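You operate a simulated robot arm through the tools that you are given. There is no shell and no other tool. Be economical: measure what you need, move in short steps, check, and stop when the job is done.

The job below is to be done with a simulated robot arm. You get a single attempt, and the scene is never put back.

JOB
Hold the mesh with the hooks lever while you move the blue rod to 20 cm.
Fine: lock the rod again before the hooks come off; leave the other rods and controls.

It is judged by the outcome, as a careful person would: the job done as asked, and still so three seconds after it is handed in. It fails if anything else is knocked over, pushed out of place, dropped, spilled or broken.

ROBOT AND FRAMES
A 6-joint arm with a four-finger gripper on a trunk, on a base that drives. Base frame: it is fixed to the floor where the robot stands at the start and does not move with it; the origin is under the middle of the robot, x ahead of it, y to its left, z up. Units: cm, rad, N and s.
With the tool pointing down near the work surface it reaches from about 42 to 92 cm from the robot's upright axis, wherever it stands. Its first joint turns from -2.897 to 2.897 rad. Places, roughly: bar stop knob [60, 0, 120]; black crank [30, 110, 100]; blue lock lever [40, 70, 110]; blue rod [50, 40, 130]; brake knob [50, 60, 90]; clutch lever [30, 80, 90]; hooks lever [60, 0, 110]; oil lever [50, 30, 90]; orange lock lever [30, 90, 110]; orange rod [50, 40, 110]; pawl lever [30, 70, 90]; red lock lever [40, 60, 110]; red rod [50, 20, 130]; white lock lever [30, 80, 110]; white rod [50, 20, 110]. Payload 3.43 kg.
The TCP is the grasp point between the finger pads, 3 cm short of the fingertips. In the tool frame z runs along the fingers and y along their closing line. Largest opening 12 cm; the body of the gripper starts 8.5 cm behind the TCP.
Orientation is told as [roll, pitch, yaw] about the base's x, y, z axes, in that order, counted from this pose: with the fingers straight down and closing along the base's y, the tool's x points along the base's -x, its y along +y and its z along -z.

CONTROLS
- The arm moves only by the tool nudge_tool. Its argument "targets" is a list of rows, each an object (a shift or turn left out is 0, a gripper value left out holds the last) with "xyz": the shift along the tool's x, y, z in m, a list of three; "turn": the turn, a rotation vector about the tool's x, y, z in rad, a list of three. In form: [{"xyz": [dx, dy, dz], "turn": [rx, ry, rz]}, ...]. A call has 1 to 8 rows; each row is the pose to reach, as a shift and turn from the pose commanded when the call began, along the tool's axes at that moment. "jaw" is the opening, from 0 (shut) to 1 (fully open), set as the call begins (left out, the last holds). Each row takes 0.2 s and may step no farther than 5 cm and 0.15 rad from the row before; otherwise, or with a gripper value out of range, the whole call is refused. A pose out of reach is approached as far as the arm can. The call stops where the force on the tool passes 50 N (or 10 N more than at its start, if that is more) or the arm is blocked; 0.2 s more then pass. The fingers move at their own pace and stop on an object; they squeeze with about 43 N. The grip force told is the motor's: it shows also when the fingers shut on nothing. Time passes only in rows, and 0.2 s behind the last, so rows that repeat a pose let the fingers close. The reply holds the time, the measured pose of the TCP, the force on the tool along the base axes, the opening and the grip force, in the units named above and with some noise, with the torque about the TCP (base axes, N m) and any sound that the robot's microphone picked up, and new pictures: "views" is both (left out), scene, wrist or none.
- Cameras (640 x 400 px; columns grow to the right, rows downward): "scene" is now at [6.49, 21.31, 165.61]; the picture's right is [0.16, -0.99, 0.00], its down [-0.59, -0.09, -0.80] and it looks along [0.79, 0.13, -0.60] (base axes); focal length 214 px, centre (320, 200). "wrist" rides on the gripper at [7.1, -1.7, -12] in the tool frame; the picture's right is [0.23, 0.97, 0.00], its down [-0.81, 0.19, -0.55] and it looks along [-0.54, 0.13, 0.83] (tool axes); focal length 275 px, centre (320, 200).
- raise_lower(by): slides the trunk up (or, below 0, down) by that many cm; the arm and the scene camera ride with it, the base frame stays. It gives what a move gives, with no picture.
- base_move(legs): drives the robot by 1 to 6 legs, each [ahead, left, turn to the left] in cm, cm and rad, along the robot's own axes; the way and the turn of a leg run together, so that a leg with both is an arc; at most 150 cm and 3.142 rad a leg. The arm and the cameras ride along, it lands a little off, and it stops where it bumps. It gives what a move gives, and a new picture of the scene camera.
- turn_head(pan, tilt): turns the head with the scene camera to pan (to the left, within 2.094 rad either way) and tilt (down, from -0.506 to 1.204), counted from straight ahead of the robot. It gives what a move gives, and a new picture of the scene camera.
- point_at(camera, pixels): for up to 12 pixels [column, row] of the newest picture of that camera ("zoom" is the newest enlarged one), the place [x, y, z] in the base frame of the surface seen there, good to about 0.2 cm. It takes no simulated time.
- enlarge(camera, box): a new picture of the part [left, top, right, bottom] of that camera's present view, enlarged. It takes no simulated time.
- finish_job(): hands the job in; it is judged then, once.

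Keep the steps short. Do not move on a guess: measure, check each grasp and each placing, and mend mistakes. In all there are 80 turns and 260 pictures (those below and enlarged ones count). Leave the gripper open and the arm clear of the work at the hand-in unless told otherwise, and finish with a single line.

The tools are called after "Request:" as name(argument=value, ...) on one line, values as JSON. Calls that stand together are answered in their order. nudge_tool: Moves the arm, as the interface text tells. Its arguments: {"type":"object","properties":{"targets":{"type":"array"},"jaw":{"type":"number"},"views":{"type":"string","enum":["both","scene","wrist","none"]}},"required":["targets"]} The other tools are called the same way: raise_lower (by) slides the trunk up or down; base_move (legs) drives the base; turn_head (pan, tilt) turns the head that bears the scene camera; point_at (camera, pixels) gives the place of the surface under pixels of a picture; enlarge (camera, box) takes an enlarged picture of a part of a camera's view; finish_job () hands the job in.

At the start:

```text
time: 0.0
tool_pos: [43.61, 49.05, 155.27]
ee_rot: [0.001, -0.001, 0.0]
force: [-0.2, 0.3, -0.1]
torque: [-0.04, 0.0, 0.01]
opening: 12.0
grasp_force: 0.0
trunk travel left (down, up): [-22.5, 31.5]
robot x, y, heading: [0.02, -0.01, 0.002]
head pan, tilt: [0.157, 0.641]
```

scene: 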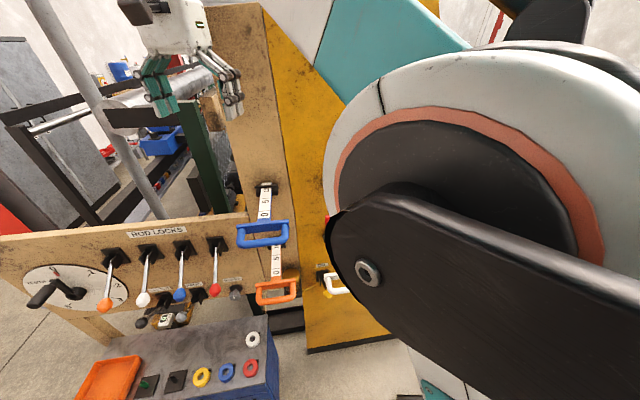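
wrist: 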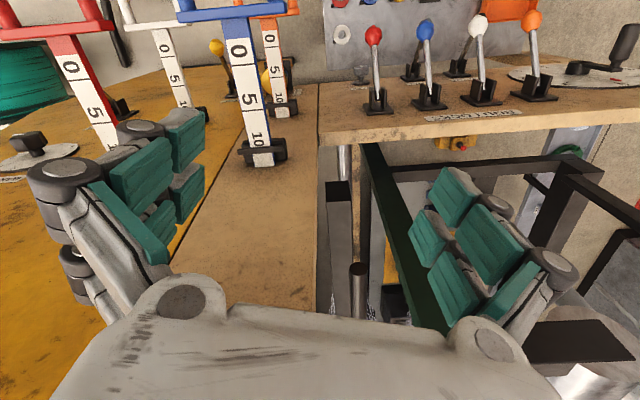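

I see the rods with scales in the middle and the lock levers on the left panel; the robot's own arm blocks the right. I'll enlarge the parts first.

Request:
enlarge(camera="scene", box=[200, 160, 360, 320])

Request:
enlarge(camera="wrist", box=[0, 0, 320, 200])

Request:
enlarge(camera="scene", box=[0, 220, 280, 400])

```text
2.50 times, centred on (280, 240) of scene
```

zoom: 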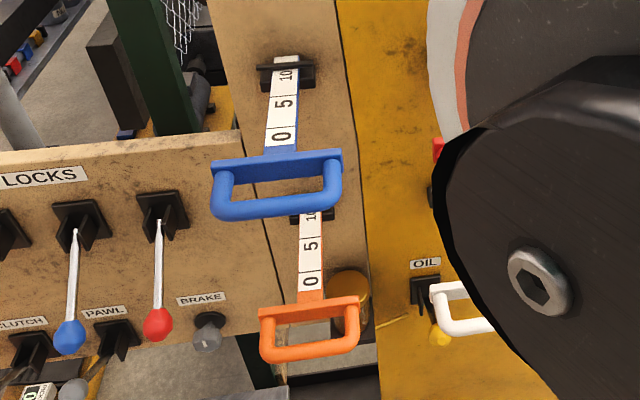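

```text
2.00 times, centred on (160, 100) of wrist
```

zoom: 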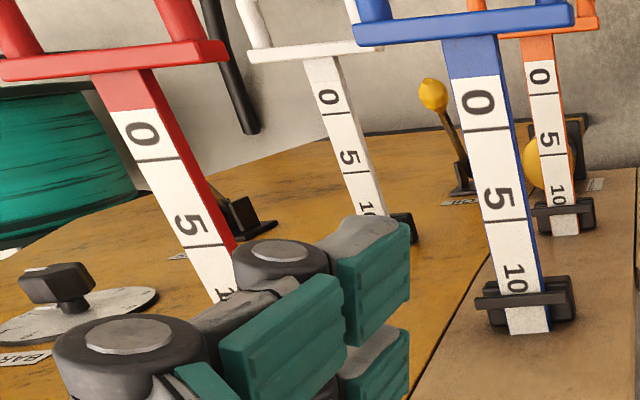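

```text
2.22 times, centred on (140, 310) of scene
```

zoom: 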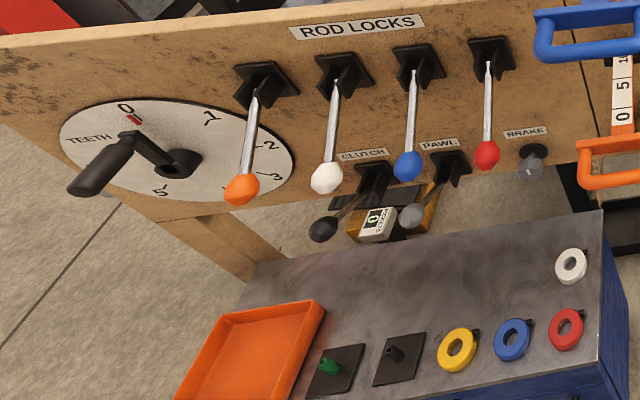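

The blue rod reads just over 10 at its bushing. I'll turn the head to find the hooks lever and any notices.

Request:
turn_head(pan=-0.5, tilt=0.6)

Request:
turn_head(pan=0.7, tilt=0.3)

Request:
turn_head(pan=0.9, tilt=0.9)

```text
time: 1.0
tool_pos: [43.52, 49.4, 155.12]
ee_rot: [0.001, -0.001, 0.001]
force: [0.2, 0.3, 0.1]
torque: [-0.05, -0.01, 0.04]
opening: 11.98
grasp_force: 0.1
trunk travel left (down, up): [-22.5, 31.5]
robot x, y, heading: [-0.24, 0.04, 0.005]
head pan, tilt: [-0.499, 0.6]
```

scene: 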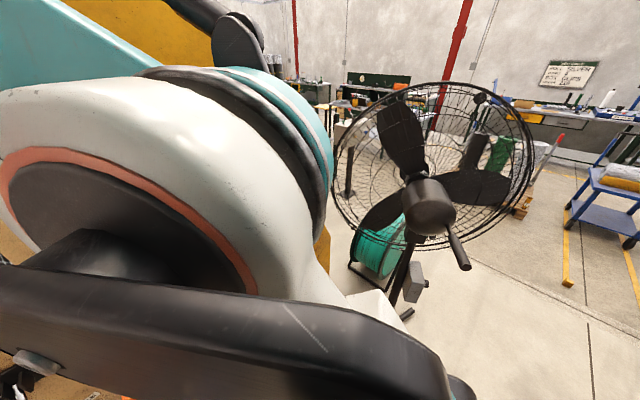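

```text
time: 2.4
tool_pos: [43.59, 49.12, 155.22]
ee_rot: [0.0, 0.0, 0.0]
force: [-0.3, 0.5, 0.8]
torque: [0.01, 0.01, -0.01]
opening: 12.01
grasp_force: 0.1
trunk travel left (down, up): [-22.5, 31.5]
robot x, y, heading: [0.1, -0.14, 0.005]
head pan, tilt: [0.7, 0.3]
```

scene: 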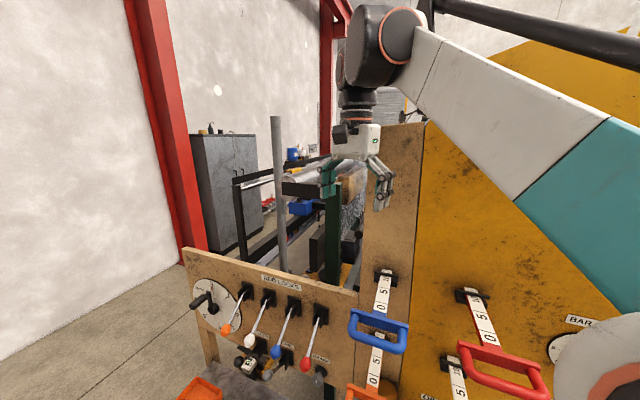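

```text
time: 3.4
tool_pos: [43.76, 49.48, 154.93]
ee_rot: [0.001, -0.001, 0.001]
force: [3.1, -1.1, -1.1]
torque: [0.07, 0.27, -0.03]
opening: 12.0
grasp_force: 0.0
trunk travel left (down, up): [-22.5, 31.5]
robot x, y, heading: [-0.36, -0.17, -0.004]
head pan, tilt: [0.901, 0.901]
```

scene: 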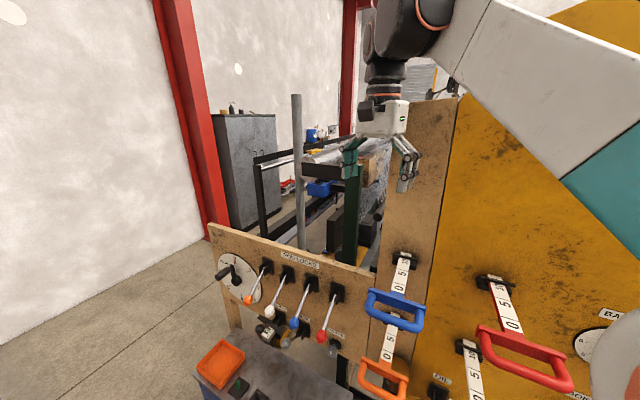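

The arm hides the hooks lever area. I'll back off 50 cm for an overview.

Request:
base_move(legs=[[-50, 0, 0]])

Request:
turn_head(pan=0.1, tilt=0.6)

Request:
turn_head(pan=0.1, tilt=0.6)

```text
time: 6.4
tool_pos: [-5.54, 49.13, 155.12]
ee_rot: [-0.001, 0.0, -0.015]
force: [-4.4, 1.8, 0.2]
torque: [-0.1, -0.38, 0.0]
opening: 11.99
grasp_force: 0.0
trunk travel left (down, up): [-22.5, 31.5]
robot x, y, heading: [-50.18, 0.44, -0.008]
head pan, tilt: [0.901, 0.901]
```

scene: 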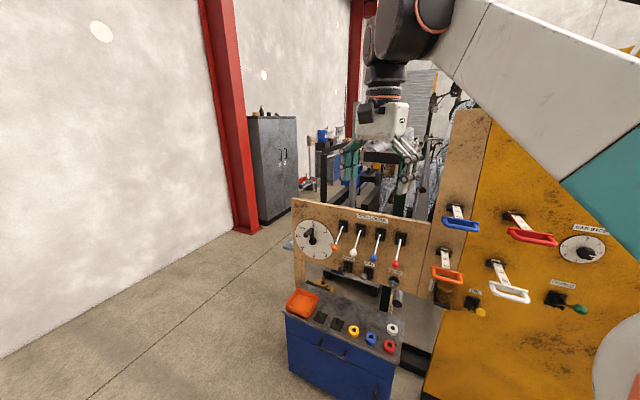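

```text
time: 7.5
tool_pos: [-5.61, 49.04, 155.24]
ee_rot: [0.0, -0.001, -0.014]
force: [0.5, -0.3, 0.1]
torque: [0.02, 0.0, 0.02]
opening: 12.01
grasp_force: 0.1
trunk travel left (down, up): [-22.5, 31.5]
robot x, y, heading: [-49.67, 0.75, -0.017]
head pan, tilt: [0.099, 0.6]
```

scene: 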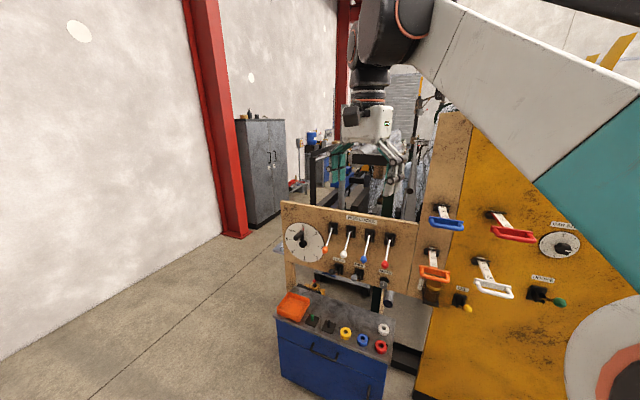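

```text
time: 8.1
tool_pos: [-5.57, 49.11, 155.15]
ee_rot: [-0.001, 0.0, -0.015]
force: [-0.3, -1.0, 0.3]
torque: [0.0, -0.03, -0.01]
opening: 12.01
grasp_force: 0.0
trunk travel left (down, up): [-22.5, 31.5]
robot x, y, heading: [-49.92, 0.7, -0.016]
head pan, tilt: [0.099, 0.6]
```

scene: 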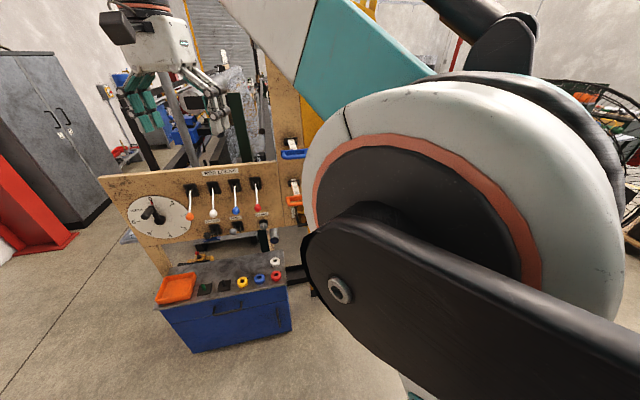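

The picture lags the head. I'll aim pan 0.6 and look again; the green lever there should be the hooks lever.

Request:
turn_head(pan=0.5, tilt=0.55)

Request:
turn_head(pan=0.5, tilt=0.55)

Request:
enlarge(camera="scene", box=[240, 120, 560, 320])

```text
time: 9.0
tool_pos: [-5.46, 49.02, 155.05]
ee_rot: [0.0, 0.002, -0.015]
force: [0.2, -0.4, -0.2]
torque: [-0.05, -0.02, -0.03]
opening: 12.0
grasp_force: 0.0
trunk travel left (down, up): [-22.5, 31.5]
robot x, y, heading: [-49.97, 0.45, -0.019]
head pan, tilt: [0.499, 0.55]
```

scene: 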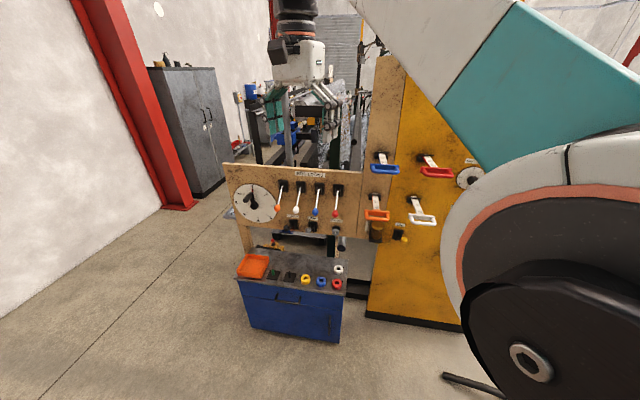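

```text
time: 9.6
tool_pos: [-5.37, 49.07, 155.09]
ee_rot: [0.0, -0.001, -0.015]
force: [-0.6, 0.0, 1.0]
torque: [-0.03, -0.01, -0.02]
opening: 11.98
grasp_force: 0.0
trunk travel left (down, up): [-22.5, 31.5]
robot x, y, heading: [-49.87, 0.31, -0.02]
head pan, tilt: [0.499, 0.55]
```

scene: 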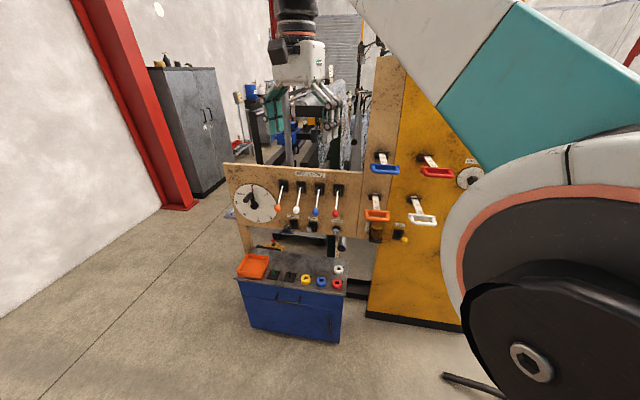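

```text
2.00 times, centred on (400, 220) of scene
```

zoom: 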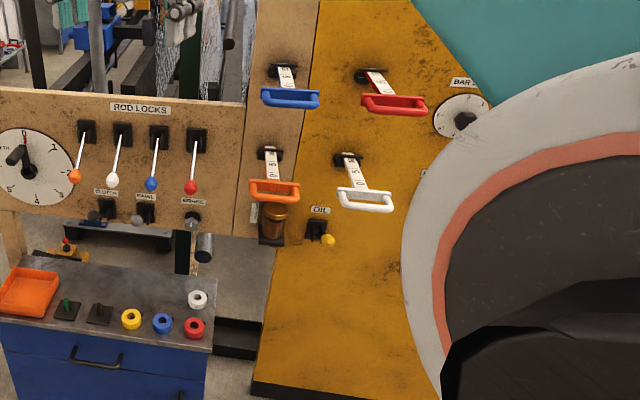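

Request:
turn_head(pan=0.85, tilt=0.7)

Request:
enlarge(camera="scene", box=[420, 180, 620, 340])

Request:
enlarge(camera="scene", box=[280, 180, 440, 300])

```text
time: 10.4
tool_pos: [-5.28, 49.06, 154.97]
ee_rot: [0.0, 0.0, -0.017]
force: [0.0, 0.1, 0.5]
torque: [0.01, 0.01, 0.01]
opening: 12.01
grasp_force: 0.0
trunk travel left (down, up): [-22.5, 31.5]
robot x, y, heading: [-49.97, 0.63, -0.014]
head pan, tilt: [0.85, 0.7]
```

scene: 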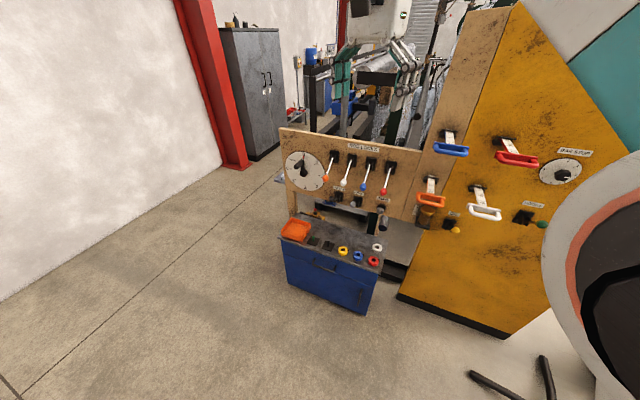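

```text
2.50 times, centred on (520, 260) of scene
```

zoom: 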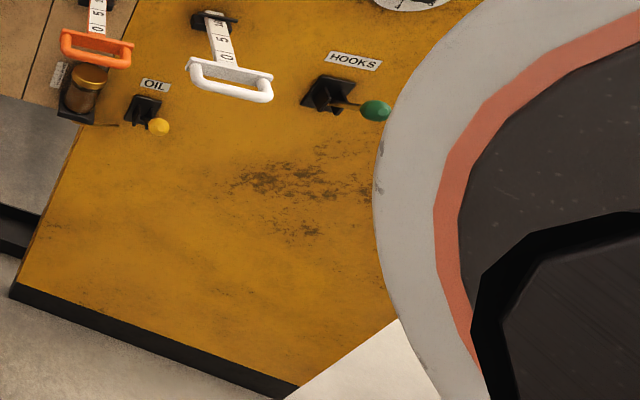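

```text
3.33 times, centred on (360, 240) of scene
```

zoom: 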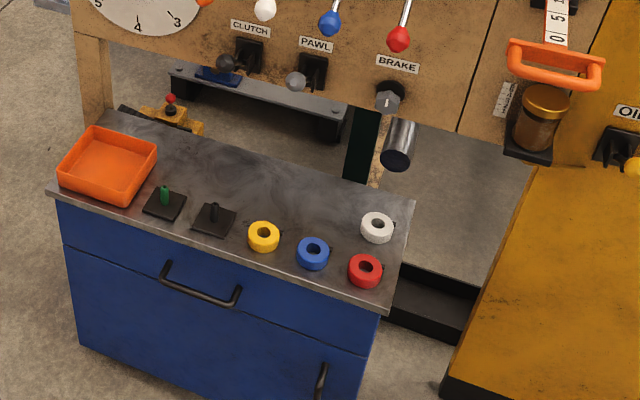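

Now measure: hooks lever base and knob, lock levers, blue rod.

Request:
enlarge(camera="scene", box=[500, 180, 580, 240])

Request:
point_at(camera="scene", pixels=[[542, 225], [533, 220], [522, 217], [510, 217], [500, 250], [540, 195], [370, 162], [363, 188], [351, 160], [390, 165], [383, 192], [400, 165]])

Request:
enlarge(camera="scene", box=[320, 130, 480, 210])

```text
6.67 times, centred on (540, 210) of scene
```

zoom: 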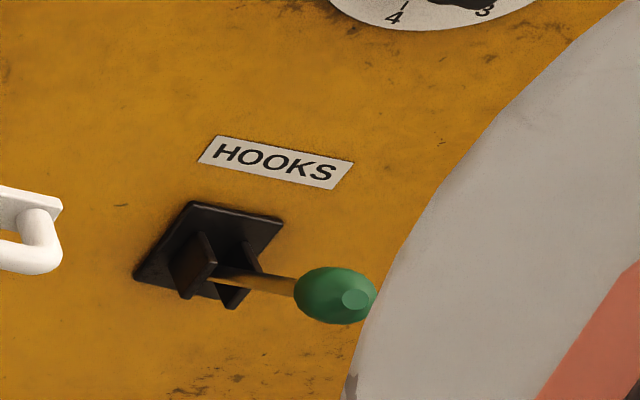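

```text
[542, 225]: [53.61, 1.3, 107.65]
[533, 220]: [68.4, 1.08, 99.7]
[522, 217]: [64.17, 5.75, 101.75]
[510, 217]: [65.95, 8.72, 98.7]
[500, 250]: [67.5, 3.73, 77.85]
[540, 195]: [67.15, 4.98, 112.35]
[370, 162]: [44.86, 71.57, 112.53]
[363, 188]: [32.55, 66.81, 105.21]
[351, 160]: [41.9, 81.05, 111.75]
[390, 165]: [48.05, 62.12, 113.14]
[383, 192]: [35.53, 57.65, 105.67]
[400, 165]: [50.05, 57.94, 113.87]
```

```text
4.00 times, centred on (400, 170) of scene
```

zoom: 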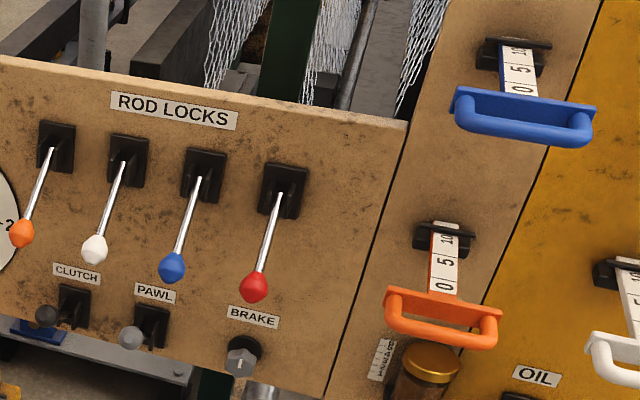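

Lock levers stick out and about 30° down; the hooks lever likewise. Measuring the blue handle, panels and hooks lever more finely.

Request:
point_at(camera="scene", pixels=[[436, 151], [450, 153], [464, 156], [436, 147], [467, 153], [449, 134], [450, 144], [440, 170], [426, 112], [430, 156], [468, 161]])

Request:
enlarge(camera="scene", box=[420, 120, 500, 170])

Request:
point_at(camera="zoom", pixels=[[220, 90], [190, 250], [395, 250], [400, 285], [280, 40], [240, 60], [230, 235], [120, 230], [290, 250], [270, 160]])

```text
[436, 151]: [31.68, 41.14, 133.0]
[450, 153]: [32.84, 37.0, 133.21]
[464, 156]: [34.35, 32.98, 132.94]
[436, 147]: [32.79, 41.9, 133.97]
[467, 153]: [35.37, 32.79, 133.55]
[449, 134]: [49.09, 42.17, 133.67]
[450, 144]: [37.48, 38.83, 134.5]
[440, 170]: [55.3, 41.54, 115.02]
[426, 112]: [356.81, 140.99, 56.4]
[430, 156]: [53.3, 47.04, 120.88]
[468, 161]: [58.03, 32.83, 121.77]
```

```text
8.00 times, centred on (460, 145) of scene
```

zoom: 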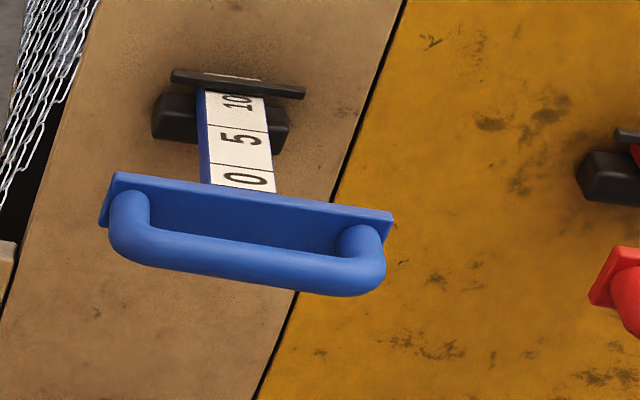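

```text
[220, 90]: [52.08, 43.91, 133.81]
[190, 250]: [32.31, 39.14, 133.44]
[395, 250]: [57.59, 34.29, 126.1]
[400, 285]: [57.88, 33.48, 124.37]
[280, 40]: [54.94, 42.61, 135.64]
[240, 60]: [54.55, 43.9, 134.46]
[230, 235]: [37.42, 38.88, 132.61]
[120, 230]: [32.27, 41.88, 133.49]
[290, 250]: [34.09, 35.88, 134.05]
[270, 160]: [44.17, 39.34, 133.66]
```

Panel normal is yawed ≈0.32 rad; the blue bar is at about [33, 37, 133]. Driving back to the working place.

Request:
base_move(legs=[[50, 0, 0]])

Request:
turn_head(pan=0.75, tilt=0.75)

Request:
enlarge(camera="wrist", box=[190, 0, 350, 100])

```text
time: 13.3
tool_pos: [44.96, 47.8, 154.99]
ee_rot: [0.001, -0.001, -0.025]
force: [0.1, 0.2, -0.9]
torque: [0.02, 0.03, -0.04]
opening: 12.0
grasp_force: 0.1
trunk travel left (down, up): [-22.5, 31.5]
robot x, y, heading: [-0.14, -0.49, -0.022]
head pan, tilt: [0.85, 0.7]
```

scene: 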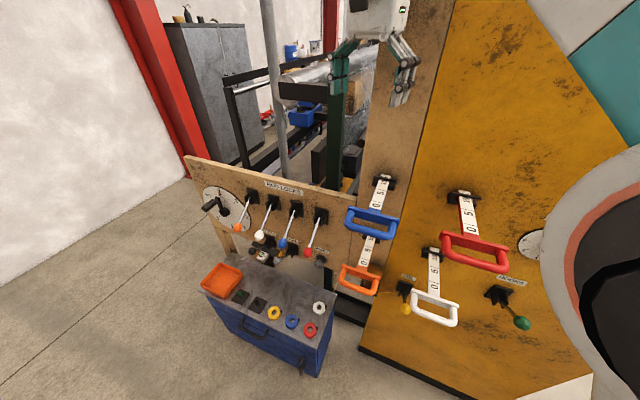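

```text
time: 14.0
tool_pos: [45.04, 47.84, 154.92]
ee_rot: [0.0, 0.001, -0.024]
force: [0.8, -0.2, -1.1]
torque: [0.01, -0.02, 0.0]
opening: 12.0
grasp_force: 0.1
trunk travel left (down, up): [-22.5, 31.5]
robot x, y, heading: [-0.28, -0.73, -0.029]
head pan, tilt: [0.75, 0.75]
```

scene: 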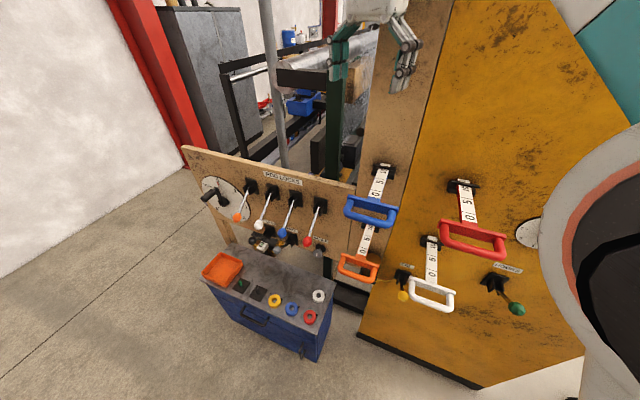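

```text
4.00 times, centred on (270, 50) of wrist
```

zoom: 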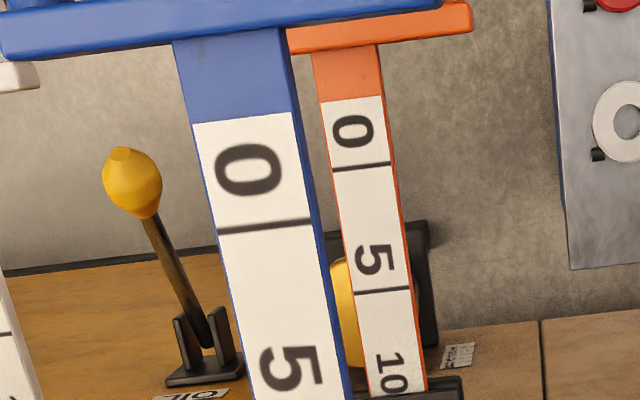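

I'll measure the scale lines on the blue rod in the wrist picture.

Request:
enlarge(camera="wrist", box=[210, 0, 370, 190])

Request:
enlarge(camera="scene", box=[460, 220, 560, 330])

Request:
point_at(camera="scene", pixels=[[517, 309], [508, 295], [498, 284], [525, 310], [293, 201], [283, 235], [288, 218], [309, 241], [259, 224], [372, 221], [527, 230]])

```text
2.11 times, centred on (290, 95) of wrist
```

zoom: 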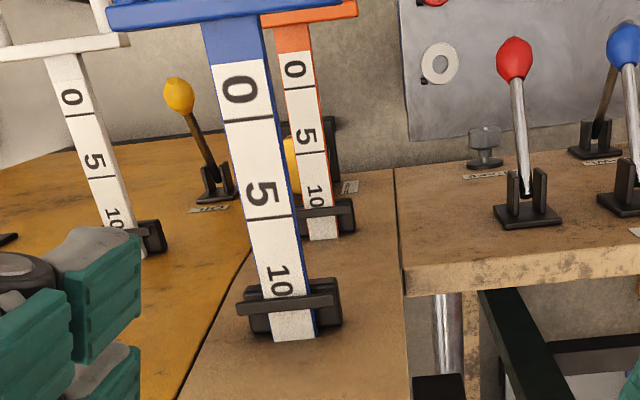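

```text
3.64 times, centred on (510, 275) of scene
```

zoom: 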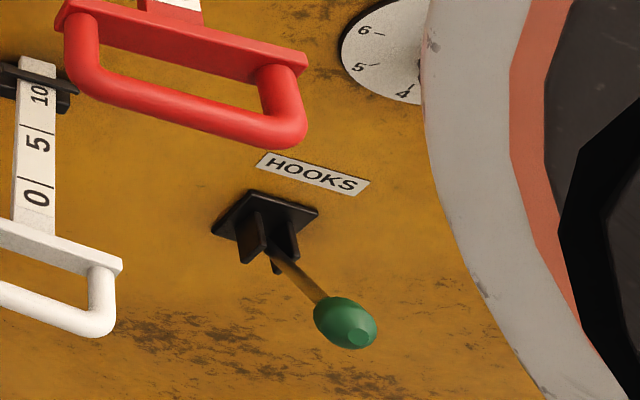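

```text
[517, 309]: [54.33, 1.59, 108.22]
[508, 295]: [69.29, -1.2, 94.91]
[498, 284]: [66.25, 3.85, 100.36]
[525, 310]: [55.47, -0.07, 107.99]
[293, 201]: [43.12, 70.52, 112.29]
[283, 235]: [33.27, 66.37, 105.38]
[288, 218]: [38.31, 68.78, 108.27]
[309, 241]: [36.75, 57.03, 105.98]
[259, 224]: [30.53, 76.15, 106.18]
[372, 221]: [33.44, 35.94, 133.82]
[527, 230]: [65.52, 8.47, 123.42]
```

Hooks lever points up (off presumably), lock levers point down. I'll measure the scale lines and index.

Request:
enlarge(camera="wrist", box=[250, 100, 314, 180])

Request:
point_at(camera="wrist", pixels=[[264, 29], [271, 56], [278, 103], [283, 137], [284, 143], [285, 148], [287, 158]])

Request:
point_at(camera="zoom", pixels=[[250, 10], [260, 60], [268, 140], [272, 190], [275, 240], [280, 280]])

```text
5.00 times, centred on (282, 140) of wrist
```

zoom: 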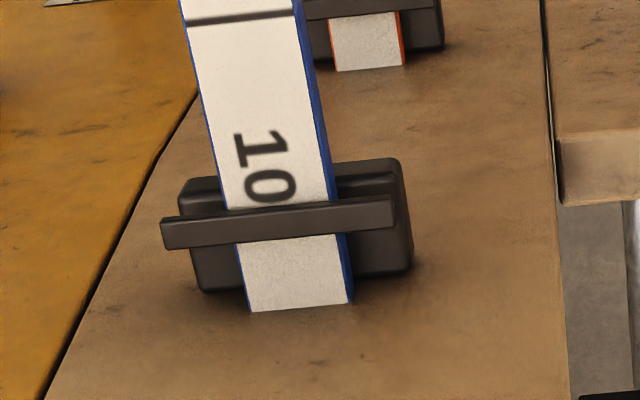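

```text
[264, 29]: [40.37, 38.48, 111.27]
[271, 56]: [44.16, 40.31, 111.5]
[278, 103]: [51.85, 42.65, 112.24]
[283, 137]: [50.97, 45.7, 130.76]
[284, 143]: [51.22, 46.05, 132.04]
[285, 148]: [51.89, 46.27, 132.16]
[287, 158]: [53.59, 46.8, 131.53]
```

```text
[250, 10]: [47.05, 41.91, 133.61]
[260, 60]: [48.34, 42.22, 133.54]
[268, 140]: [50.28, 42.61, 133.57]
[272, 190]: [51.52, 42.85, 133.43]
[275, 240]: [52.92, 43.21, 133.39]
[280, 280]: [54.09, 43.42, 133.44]
```

The 10-line sits right under the index blade: it reads about 10, so a 10 cm pull is needed. Now check clearances around the hooks lever: red handle and bar-stop knob.

Request:
turn_head(pan=0.9, tilt=0.65)

Request:
turn_head(pan=0.9, tilt=0.65)

Request:
enlarge(camera="scene", box=[400, 150, 640, 350])

```text
time: 14.7
tool_pos: [45.01, 47.97, 154.94]
ee_rot: [-0.001, 0.001, -0.023]
force: [-0.2, 0.5, -0.8]
torque: [0.02, -0.04, 0.0]
opening: 11.99
grasp_force: 0.0
trunk travel left (down, up): [-22.5, 31.5]
robot x, y, heading: [-0.15, -0.55, -0.026]
head pan, tilt: [0.901, 0.649]
```

scene: 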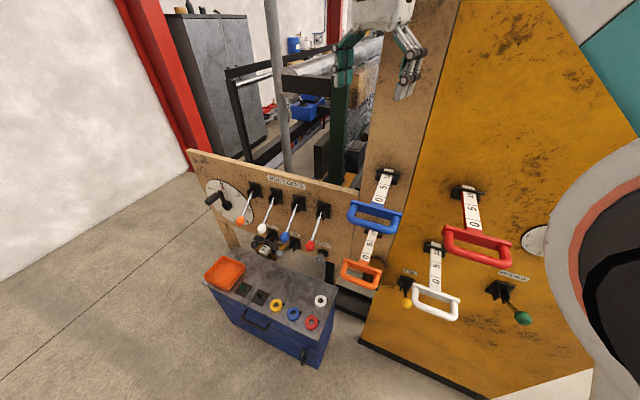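

```text
time: 15.3
tool_pos: [45.03, 47.91, 154.95]
ee_rot: [0.001, 0.0, -0.024]
force: [0.0, -0.8, 0.2]
torque: [-0.03, 0.02, -0.01]
opening: 11.99
grasp_force: 0.0
trunk travel left (down, up): [-22.5, 31.5]
robot x, y, heading: [-0.26, -0.42, -0.022]
head pan, tilt: [0.901, 0.649]
```

scene: 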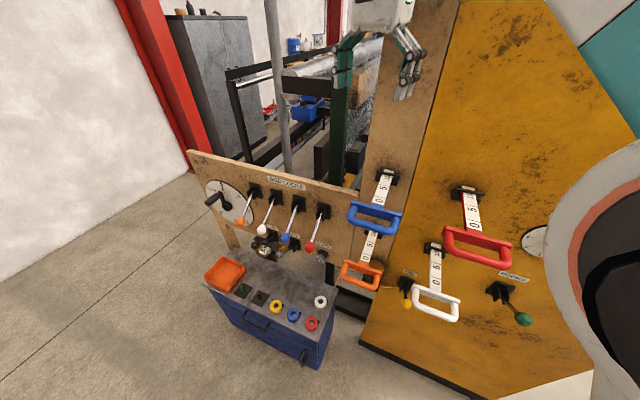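

```text
2.00 times, centred on (520, 250) of scene
```

zoom: 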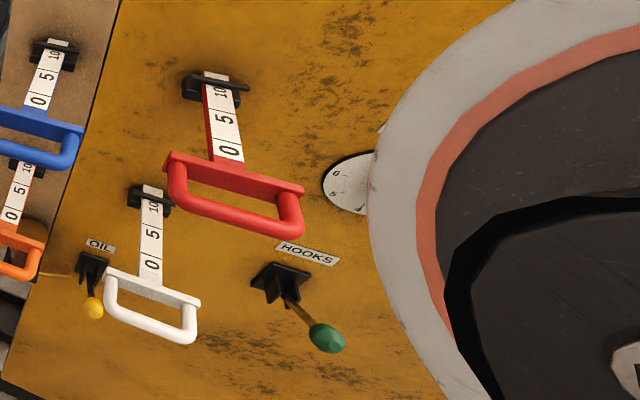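

Request:
point_at(camera="zoom", pixels=[[326, 337], [303, 312], [296, 304], [290, 300], [283, 275], [268, 280], [92, 265], [93, 308], [297, 205], [288, 228], [170, 165], [305, 255]])

Request:
enlarge(camera="scene", box=[480, 265, 540, 335])

Request:
point_at(camera="zoom", pixels=[[270, 100], [200, 200], [290, 290], [320, 310], [260, 240], [400, 320], [370, 340]])

```text
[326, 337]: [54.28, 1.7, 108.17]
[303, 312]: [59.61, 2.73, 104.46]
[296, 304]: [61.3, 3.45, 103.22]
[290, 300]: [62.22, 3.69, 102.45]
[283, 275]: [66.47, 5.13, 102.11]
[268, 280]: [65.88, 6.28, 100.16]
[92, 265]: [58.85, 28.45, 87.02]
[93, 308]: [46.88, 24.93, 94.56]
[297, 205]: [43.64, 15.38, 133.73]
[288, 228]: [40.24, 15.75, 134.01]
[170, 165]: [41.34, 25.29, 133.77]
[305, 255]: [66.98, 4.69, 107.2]
```

```text
5.71 times, centred on (510, 300) of scene
```

zoom: 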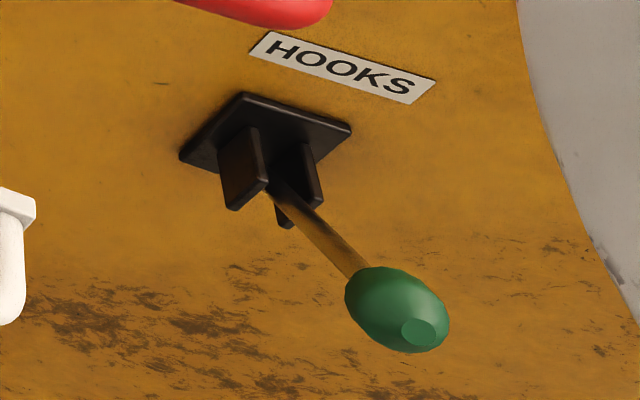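

```text
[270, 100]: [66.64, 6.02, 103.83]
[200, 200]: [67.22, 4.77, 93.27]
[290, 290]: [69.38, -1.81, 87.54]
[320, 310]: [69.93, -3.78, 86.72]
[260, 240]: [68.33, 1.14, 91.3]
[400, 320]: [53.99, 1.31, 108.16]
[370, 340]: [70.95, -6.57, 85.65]
```

Hooks lever: pivot ≈[64.5, 4.4, 101], knob ≈[55, 1.3, 107.7], pointing up. Moving the open gripper high across toward it, turning to the panel's yaw.

Request:
nudge_tool(targets=[{"xyz": [-0.0061, -0.0474, 0], "turn": [0, 0, -0.043]}, {"xyz": [-0.0122, -0.0948, 0], "turn": [0, 0, -0.086]}, {"xyz": [-0.0183, -0.1422, 0], "turn": [0, 0, -0.129]}, {"xyz": [-0.0244, -0.1896, 0], "turn": [0, 0, -0.172]}, {"xyz": [-0.0305, -0.237, 0], "turn": [0, 0, -0.215]}, {"xyz": [-0.0366, -0.2844, 0], "turn": [0, 0, -0.258]}, {"xyz": [-0.0427, -0.3318, 0], "turn": [0, 0, -0.301]}, {"xyz": [-0.0488, -0.379, 0], "turn": [0, 0, -0.346]}], jaw=0.6)

```text
time: 17.1
tool_pos: [48.9, 9.57, 155.12]
ee_rot: [0.001, -0.001, 0.325]
force: [0.1, -0.8, -0.7]
torque: [0.04, 0.02, 0.02]
opening: 7.19
grasp_force: 0.0
trunk travel left (down, up): [-22.5, 31.5]
robot x, y, heading: [0.06, -0.42, -0.022]
head pan, tilt: [0.901, 0.649]
```

scene: 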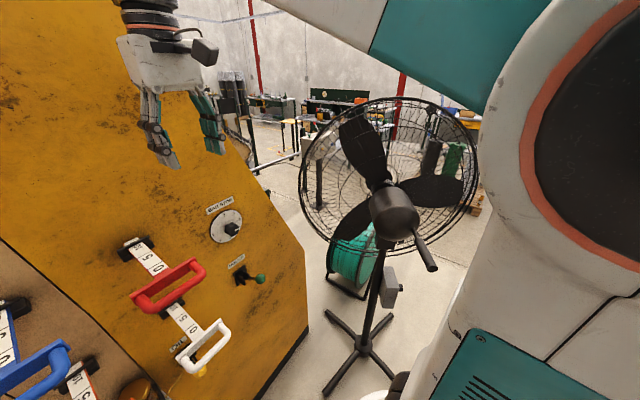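
wrist: 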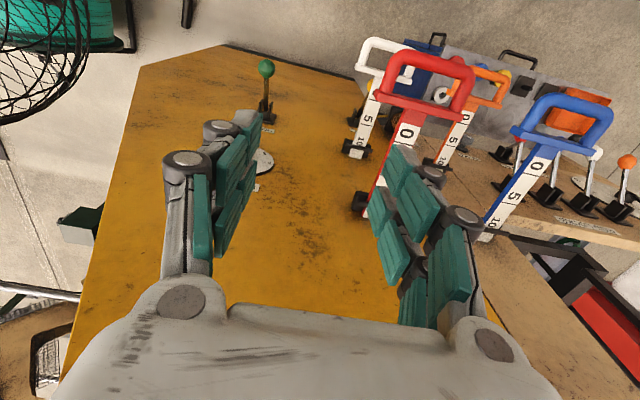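

View is good now: green hooks knob at scene (260,278). Lowering the trunk 15 cm to bring the arm nearer the work height.

Request:
raise_lower(by=-15)

Request:
nudge_tool(targets=[{"xyz": [0.003, -0.016, 0.036], "turn": [0, -0.075, 0]}, {"xyz": [0.007, -0.032, 0.072], "turn": [0, -0.15, 0]}, {"xyz": [0.011, -0.049, 0.108], "turn": [0, -0.225, 0]}, {"xyz": [0.015, -0.066, 0.144], "turn": [0, -0.3, 0]}, {"xyz": [0.018, -0.082, 0.18], "turn": [0, -0.375, 0]}, {"xyz": [0.021, -0.097, 0.216], "turn": [0, -0.45, 0]}])

```text
time: 18.9
tool_pos: [48.99, 9.86, 140.06]
ee_rot: [0.0, -0.002, 0.321]
force: [-0.1, -0.4, 0.4]
torque: [0.0, 0.0, 0.0]
opening: 7.17
grasp_force: 0.1
trunk travel left (down, up): [-7.5, 46.5]
robot x, y, heading: [-0.1, -0.48, -0.025]
head pan, tilt: [0.901, 0.649]
```

```text
time: 20.3
tool_pos: [50.04, 0.05, 118.42]
ee_rot: [0.001, -0.451, 0.323]
force: [0.2, 0.0, -0.3]
torque: [0.02, -0.01, 0.03]
opening: 7.19
grasp_force: 0.1
trunk travel left (down, up): [-7.5, 46.5]
robot x, y, heading: [0.12, -0.76, -0.026]
head pan, tilt: [0.901, 0.649]
```

scene: 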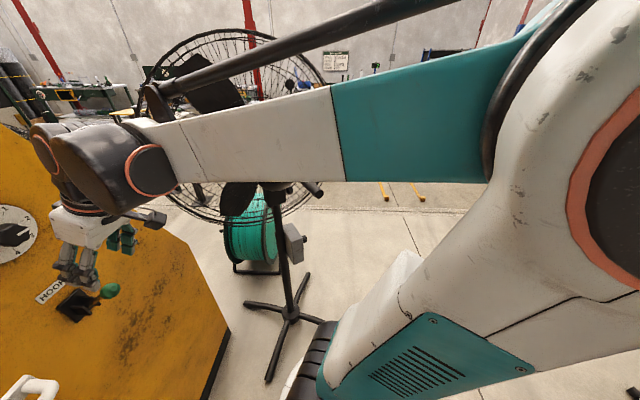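
wrist: 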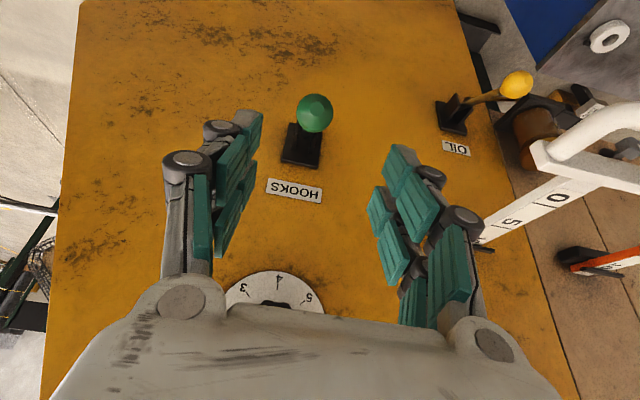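

The knob is at wrist (315,112), between the fingers. Measure it from here.

Request:
point_at(camera="wrist", pixels=[[315, 112], [300, 112], [331, 112], [315, 97], [314, 128], [303, 138], [280, 305], [268, 290]])

```text
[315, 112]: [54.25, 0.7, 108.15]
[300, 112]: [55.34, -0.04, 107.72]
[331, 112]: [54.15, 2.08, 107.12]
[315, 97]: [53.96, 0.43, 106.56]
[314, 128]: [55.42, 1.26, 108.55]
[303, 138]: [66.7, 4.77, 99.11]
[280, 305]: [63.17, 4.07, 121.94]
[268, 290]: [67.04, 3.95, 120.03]
```

Knob centre ≈[55, 1, 107.3]. Advance 12 cm along the fingers with −0.6 cm sideways.

Request:
nudge_tool(targets=[{"xyz": [0, -0.006, 0.04]}, {"xyz": [0, -0.006, 0.08]}, {"xyz": [0, -0.006, 0.12]}])

Request:
enlarge(camera="wrist", box=[150, 60, 470, 260])

```text
time: 21.1
tool_pos: [55.16, 1.04, 107.44]
ee_rot: [0.0, -0.45, 0.32]
force: [0.9, 0.6, 0.2]
torque: [0.01, -0.02, 0.0]
opening: 7.18
grasp_force: 0.1
trunk travel left (down, up): [-7.5, 46.5]
robot x, y, heading: [0.09, -0.4, -0.025]
head pan, tilt: [0.901, 0.649]
```

scene: 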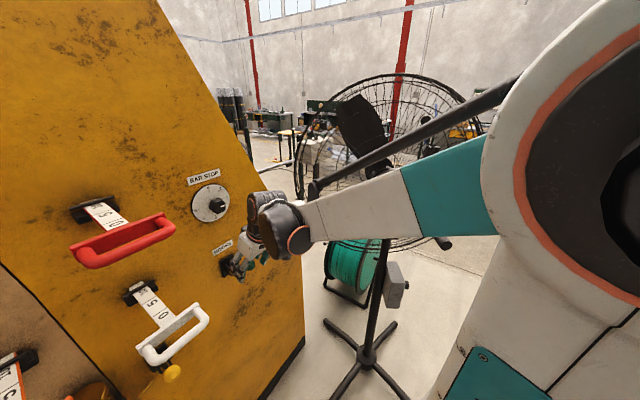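
wrist: 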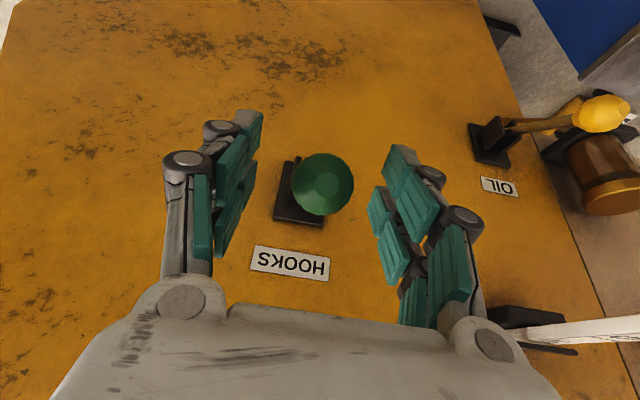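

```text
2.00 times, centred on (310, 160) of wrist
```

zoom: 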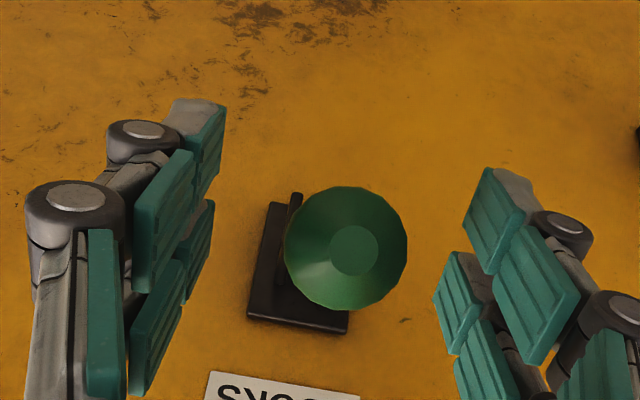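

Knob is centred between the fingers. Close on it.

Request:
nudge_tool(targets=[{"xyz": [0, 0, 0]}, {"xyz": [0, 0, 0]}], jaw=0, views="wrist")

```text
time: 21.7
tool_pos: [55.07, 1.11, 107.39]
ee_rot: [-0.001, -0.451, 0.321]
force: [5.5, -0.3, -6.9]
torque: [0.03, -0.04, -0.03]
opening: 3.06
grasp_force: 45.1
trunk travel left (down, up): [-7.5, 46.5]
robot x, y, heading: [-0.05, -0.4, -0.021]
head pan, tilt: [0.901, 0.649]
```

wrist: 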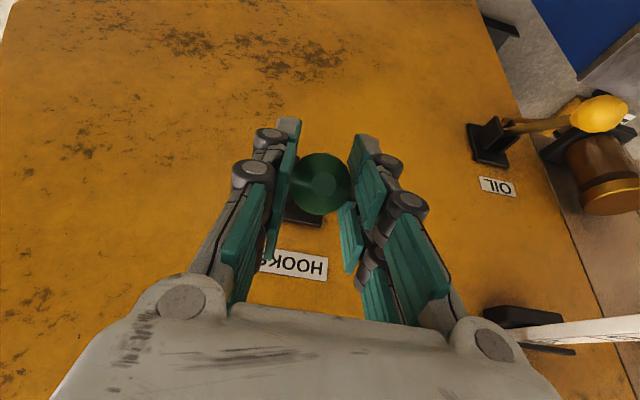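

Gripped (3.06 cm). Start the lever down its arc, first ~13°.

Request:
nudge_tool(targets=[{"xyz": [0.0118, 0, 0.0083]}, {"xyz": [0.0211, 0, 0.0163]}])

```text
time: 22.3
tool_pos: [54.07, 0.87, 105.28]
ee_rot: [0.0, -0.45, 0.322]
force: [16.7, 9.3, 5.7]
torque: [0.52, -1.39, -0.01]
opening: 2.99
grasp_force: 45.0
trunk travel left (down, up): [-7.5, 46.5]
robot x, y, heading: [0.13, -1.06, -0.028]
head pan, tilt: [0.901, 0.649]
```

scene: 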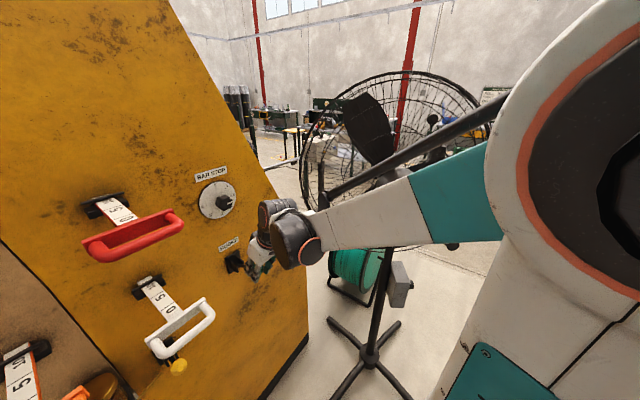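
wrist: 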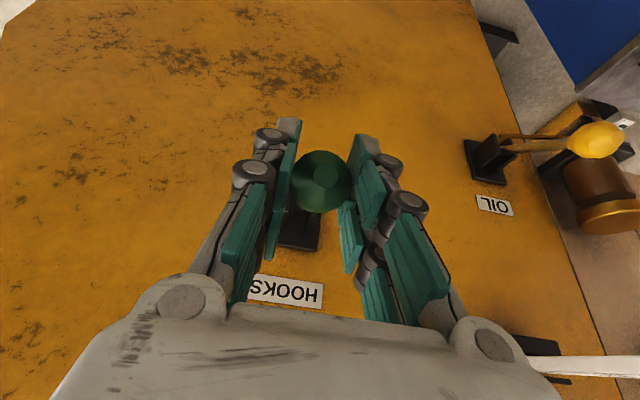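

Lever moves; slight outward pull, so trim the arc and tilt along with it.

Request:
nudge_tool(targets=[{"xyz": [0.0088, 0, 0.0147], "turn": [0, -0.1, 0]}, {"xyz": [0.0188, 0, 0.0309], "turn": [0, -0.2, 0]}], views="wrist")

```text
time: 22.9
tool_pos: [53.3, 0.55, 101.58]
ee_rot: [0.0, -0.65, 0.321]
force: [3.3, 11.2, 5.6]
torque: [0.34, -0.57, 0.01]
opening: 3.22
grasp_force: 45.0
trunk travel left (down, up): [-7.5, 46.5]
robot x, y, heading: [0.04, -0.68, -0.021]
head pan, tilt: [0.901, 0.649]
```

wrist: 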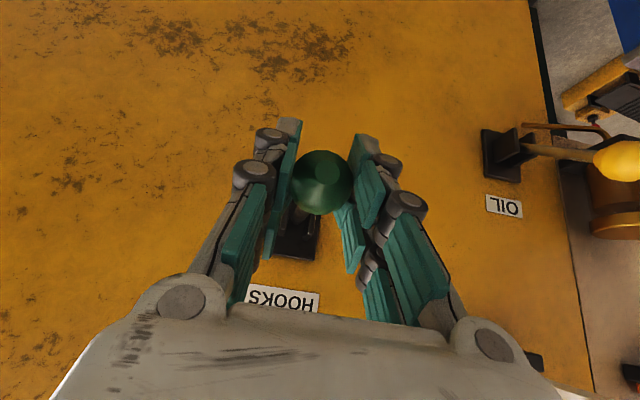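

Request:
nudge_tool(targets=[{"xyz": [0.0141, 0.002, 0.0219], "turn": [0, -0.1, 0]}, {"xyz": [0.0212, 0.002, 0.0403], "turn": [0, -0.2, 0]}], views="wrist")

```text
time: 23.5
tool_pos: [54.02, 0.82, 97.06]
ee_rot: [0.001, -0.847, 0.324]
force: [-19.7, -0.8, -7.1]
torque: [0.31, -0.14, -0.08]
opening: 3.0
grasp_force: 44.6
trunk travel left (down, up): [-7.5, 46.5]
robot x, y, heading: [-0.06, -0.86, -0.024]
head pan, tilt: [0.901, 0.649]
```

wrist: 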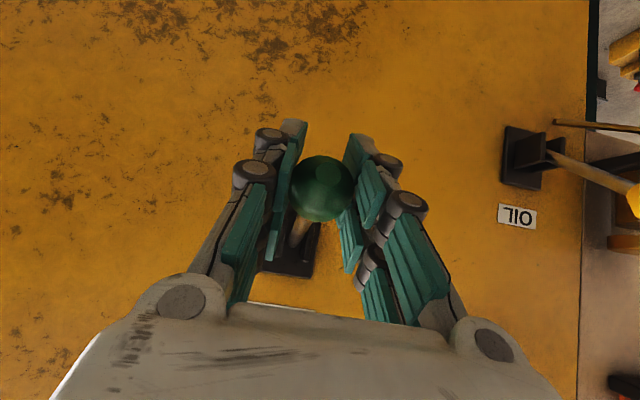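

Request:
nudge_tool(targets=[{"xyz": [0.0062, 0, 0.0081], "turn": [0, -0.05, 0]}, {"xyz": [0.0117, 0, 0.017], "turn": [0, -0.1, 0]}], views="both")

```text
time: 24.1
tool_pos: [54.95, 1.19, 96.09]
ee_rot: [-0.001, -0.949, 0.324]
force: [-21.6, -0.3, -10.0]
torque: [-0.03, -0.18, -0.16]
opening: 3.01
grasp_force: 45.2
out of reach, approached as far as the arm can: row 2
trunk travel left (down, up): [-7.5, 46.5]
robot x, y, heading: [-0.27, -0.48, -0.021]
head pan, tilt: [0.901, 0.649]
```

scene: 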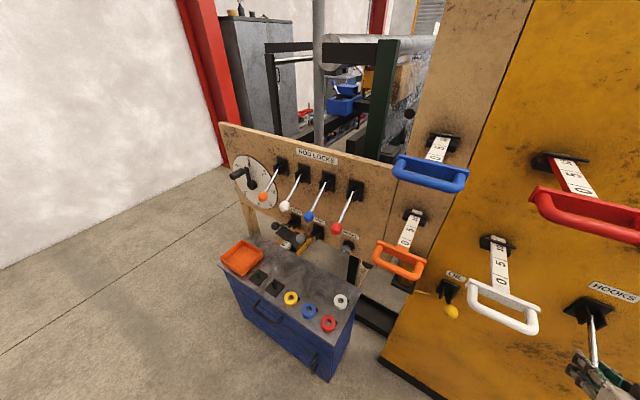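
wrist: 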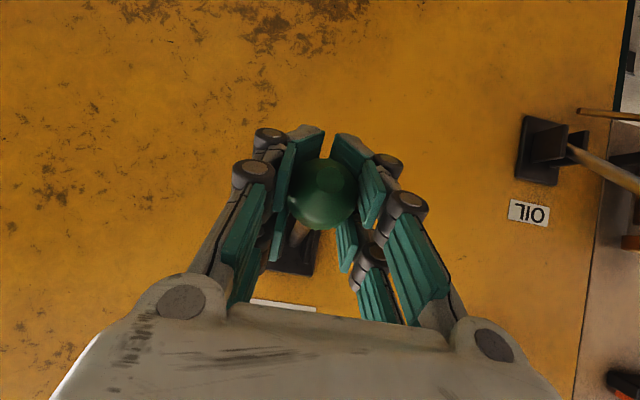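

The lever is down about 25°; the arm hit its reach with that tilt. Tilt back and push the last bit to its stop.

Request:
nudge_tool(targets=[{"xyz": [0.003, 0, 0.004], "turn": [0, 0.1, 0]}, {"xyz": [0.0107, 0, 0.0126], "turn": [0, 0.2, 0]}], views="both")

```text
time: 24.7
tool_pos: [55.59, 1.38, 94.64]
ee_rot: [-0.001, -0.754, 0.322]
force: [7.7, 13.9, 9.8]
torque: [0.15, -0.66, -0.14]
opening: 3.02
grasp_force: 45.6
trunk travel left (down, up): [-7.5, 46.5]
robot x, y, heading: [0.41, -0.6, -0.025]
head pan, tilt: [0.901, 0.649]
```

scene: 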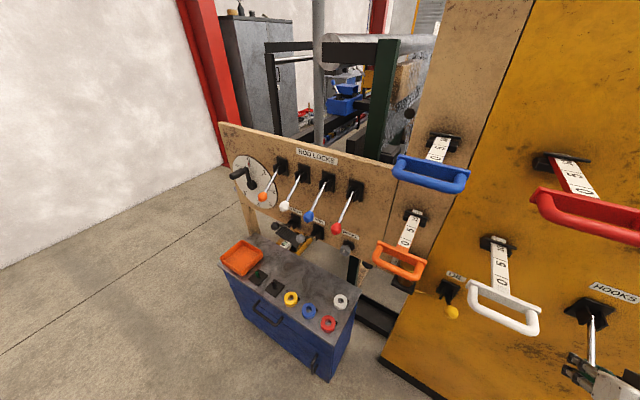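
wrist: 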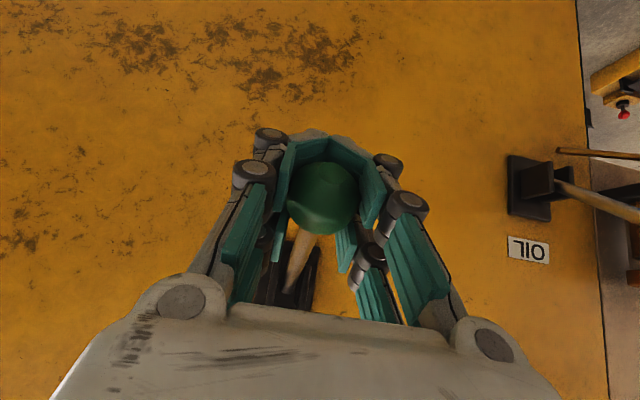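

Request:
nudge_tool(targets=[{"xyz": [0.0025, 0, 0.0114]}], views="wrist")

```text
time: 25.1
tool_pos: [56.12, 1.54, 93.51]
ee_rot: [-0.003, -0.749, 0.322]
force: [5.8, 8.3, 7.5]
torque: [0.17, -0.5, 0.02]
opening: 2.99
grasp_force: 45.3
trunk travel left (down, up): [-7.5, 46.5]
robot x, y, heading: [0.17, -0.85, -0.027]
head pan, tilt: [0.901, 0.649]
```

wrist: 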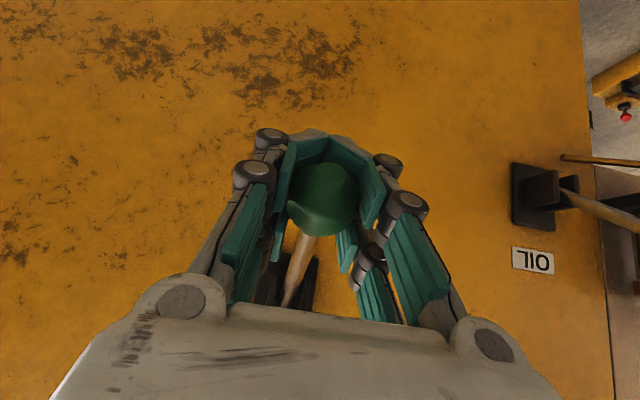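

Still moving freely; continue.

Request:
nudge_tool(targets=[{"xyz": [0.0008, 0, 0.0128]}, {"xyz": [0.0, 0, 0.026]}], views="wrist")

```text
time: 25.7
tool_pos: [57.51, 2.0, 91.63]
ee_rot: [0.001, -0.75, 0.323]
force: [-15.6, -9.6, 12.6]
torque: [-0.06, 0.2, 0.01]
opening: 2.95
grasp_force: 45.1
trunk travel left (down, up): [-7.5, 46.5]
robot x, y, heading: [0.01, -0.45, -0.027]
head pan, tilt: [0.901, 0.649]
```

wrist: 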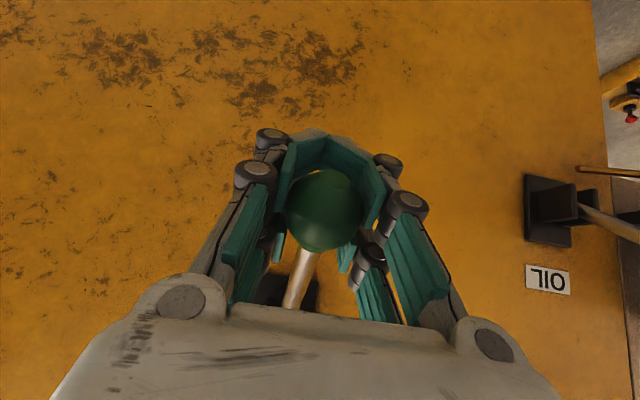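

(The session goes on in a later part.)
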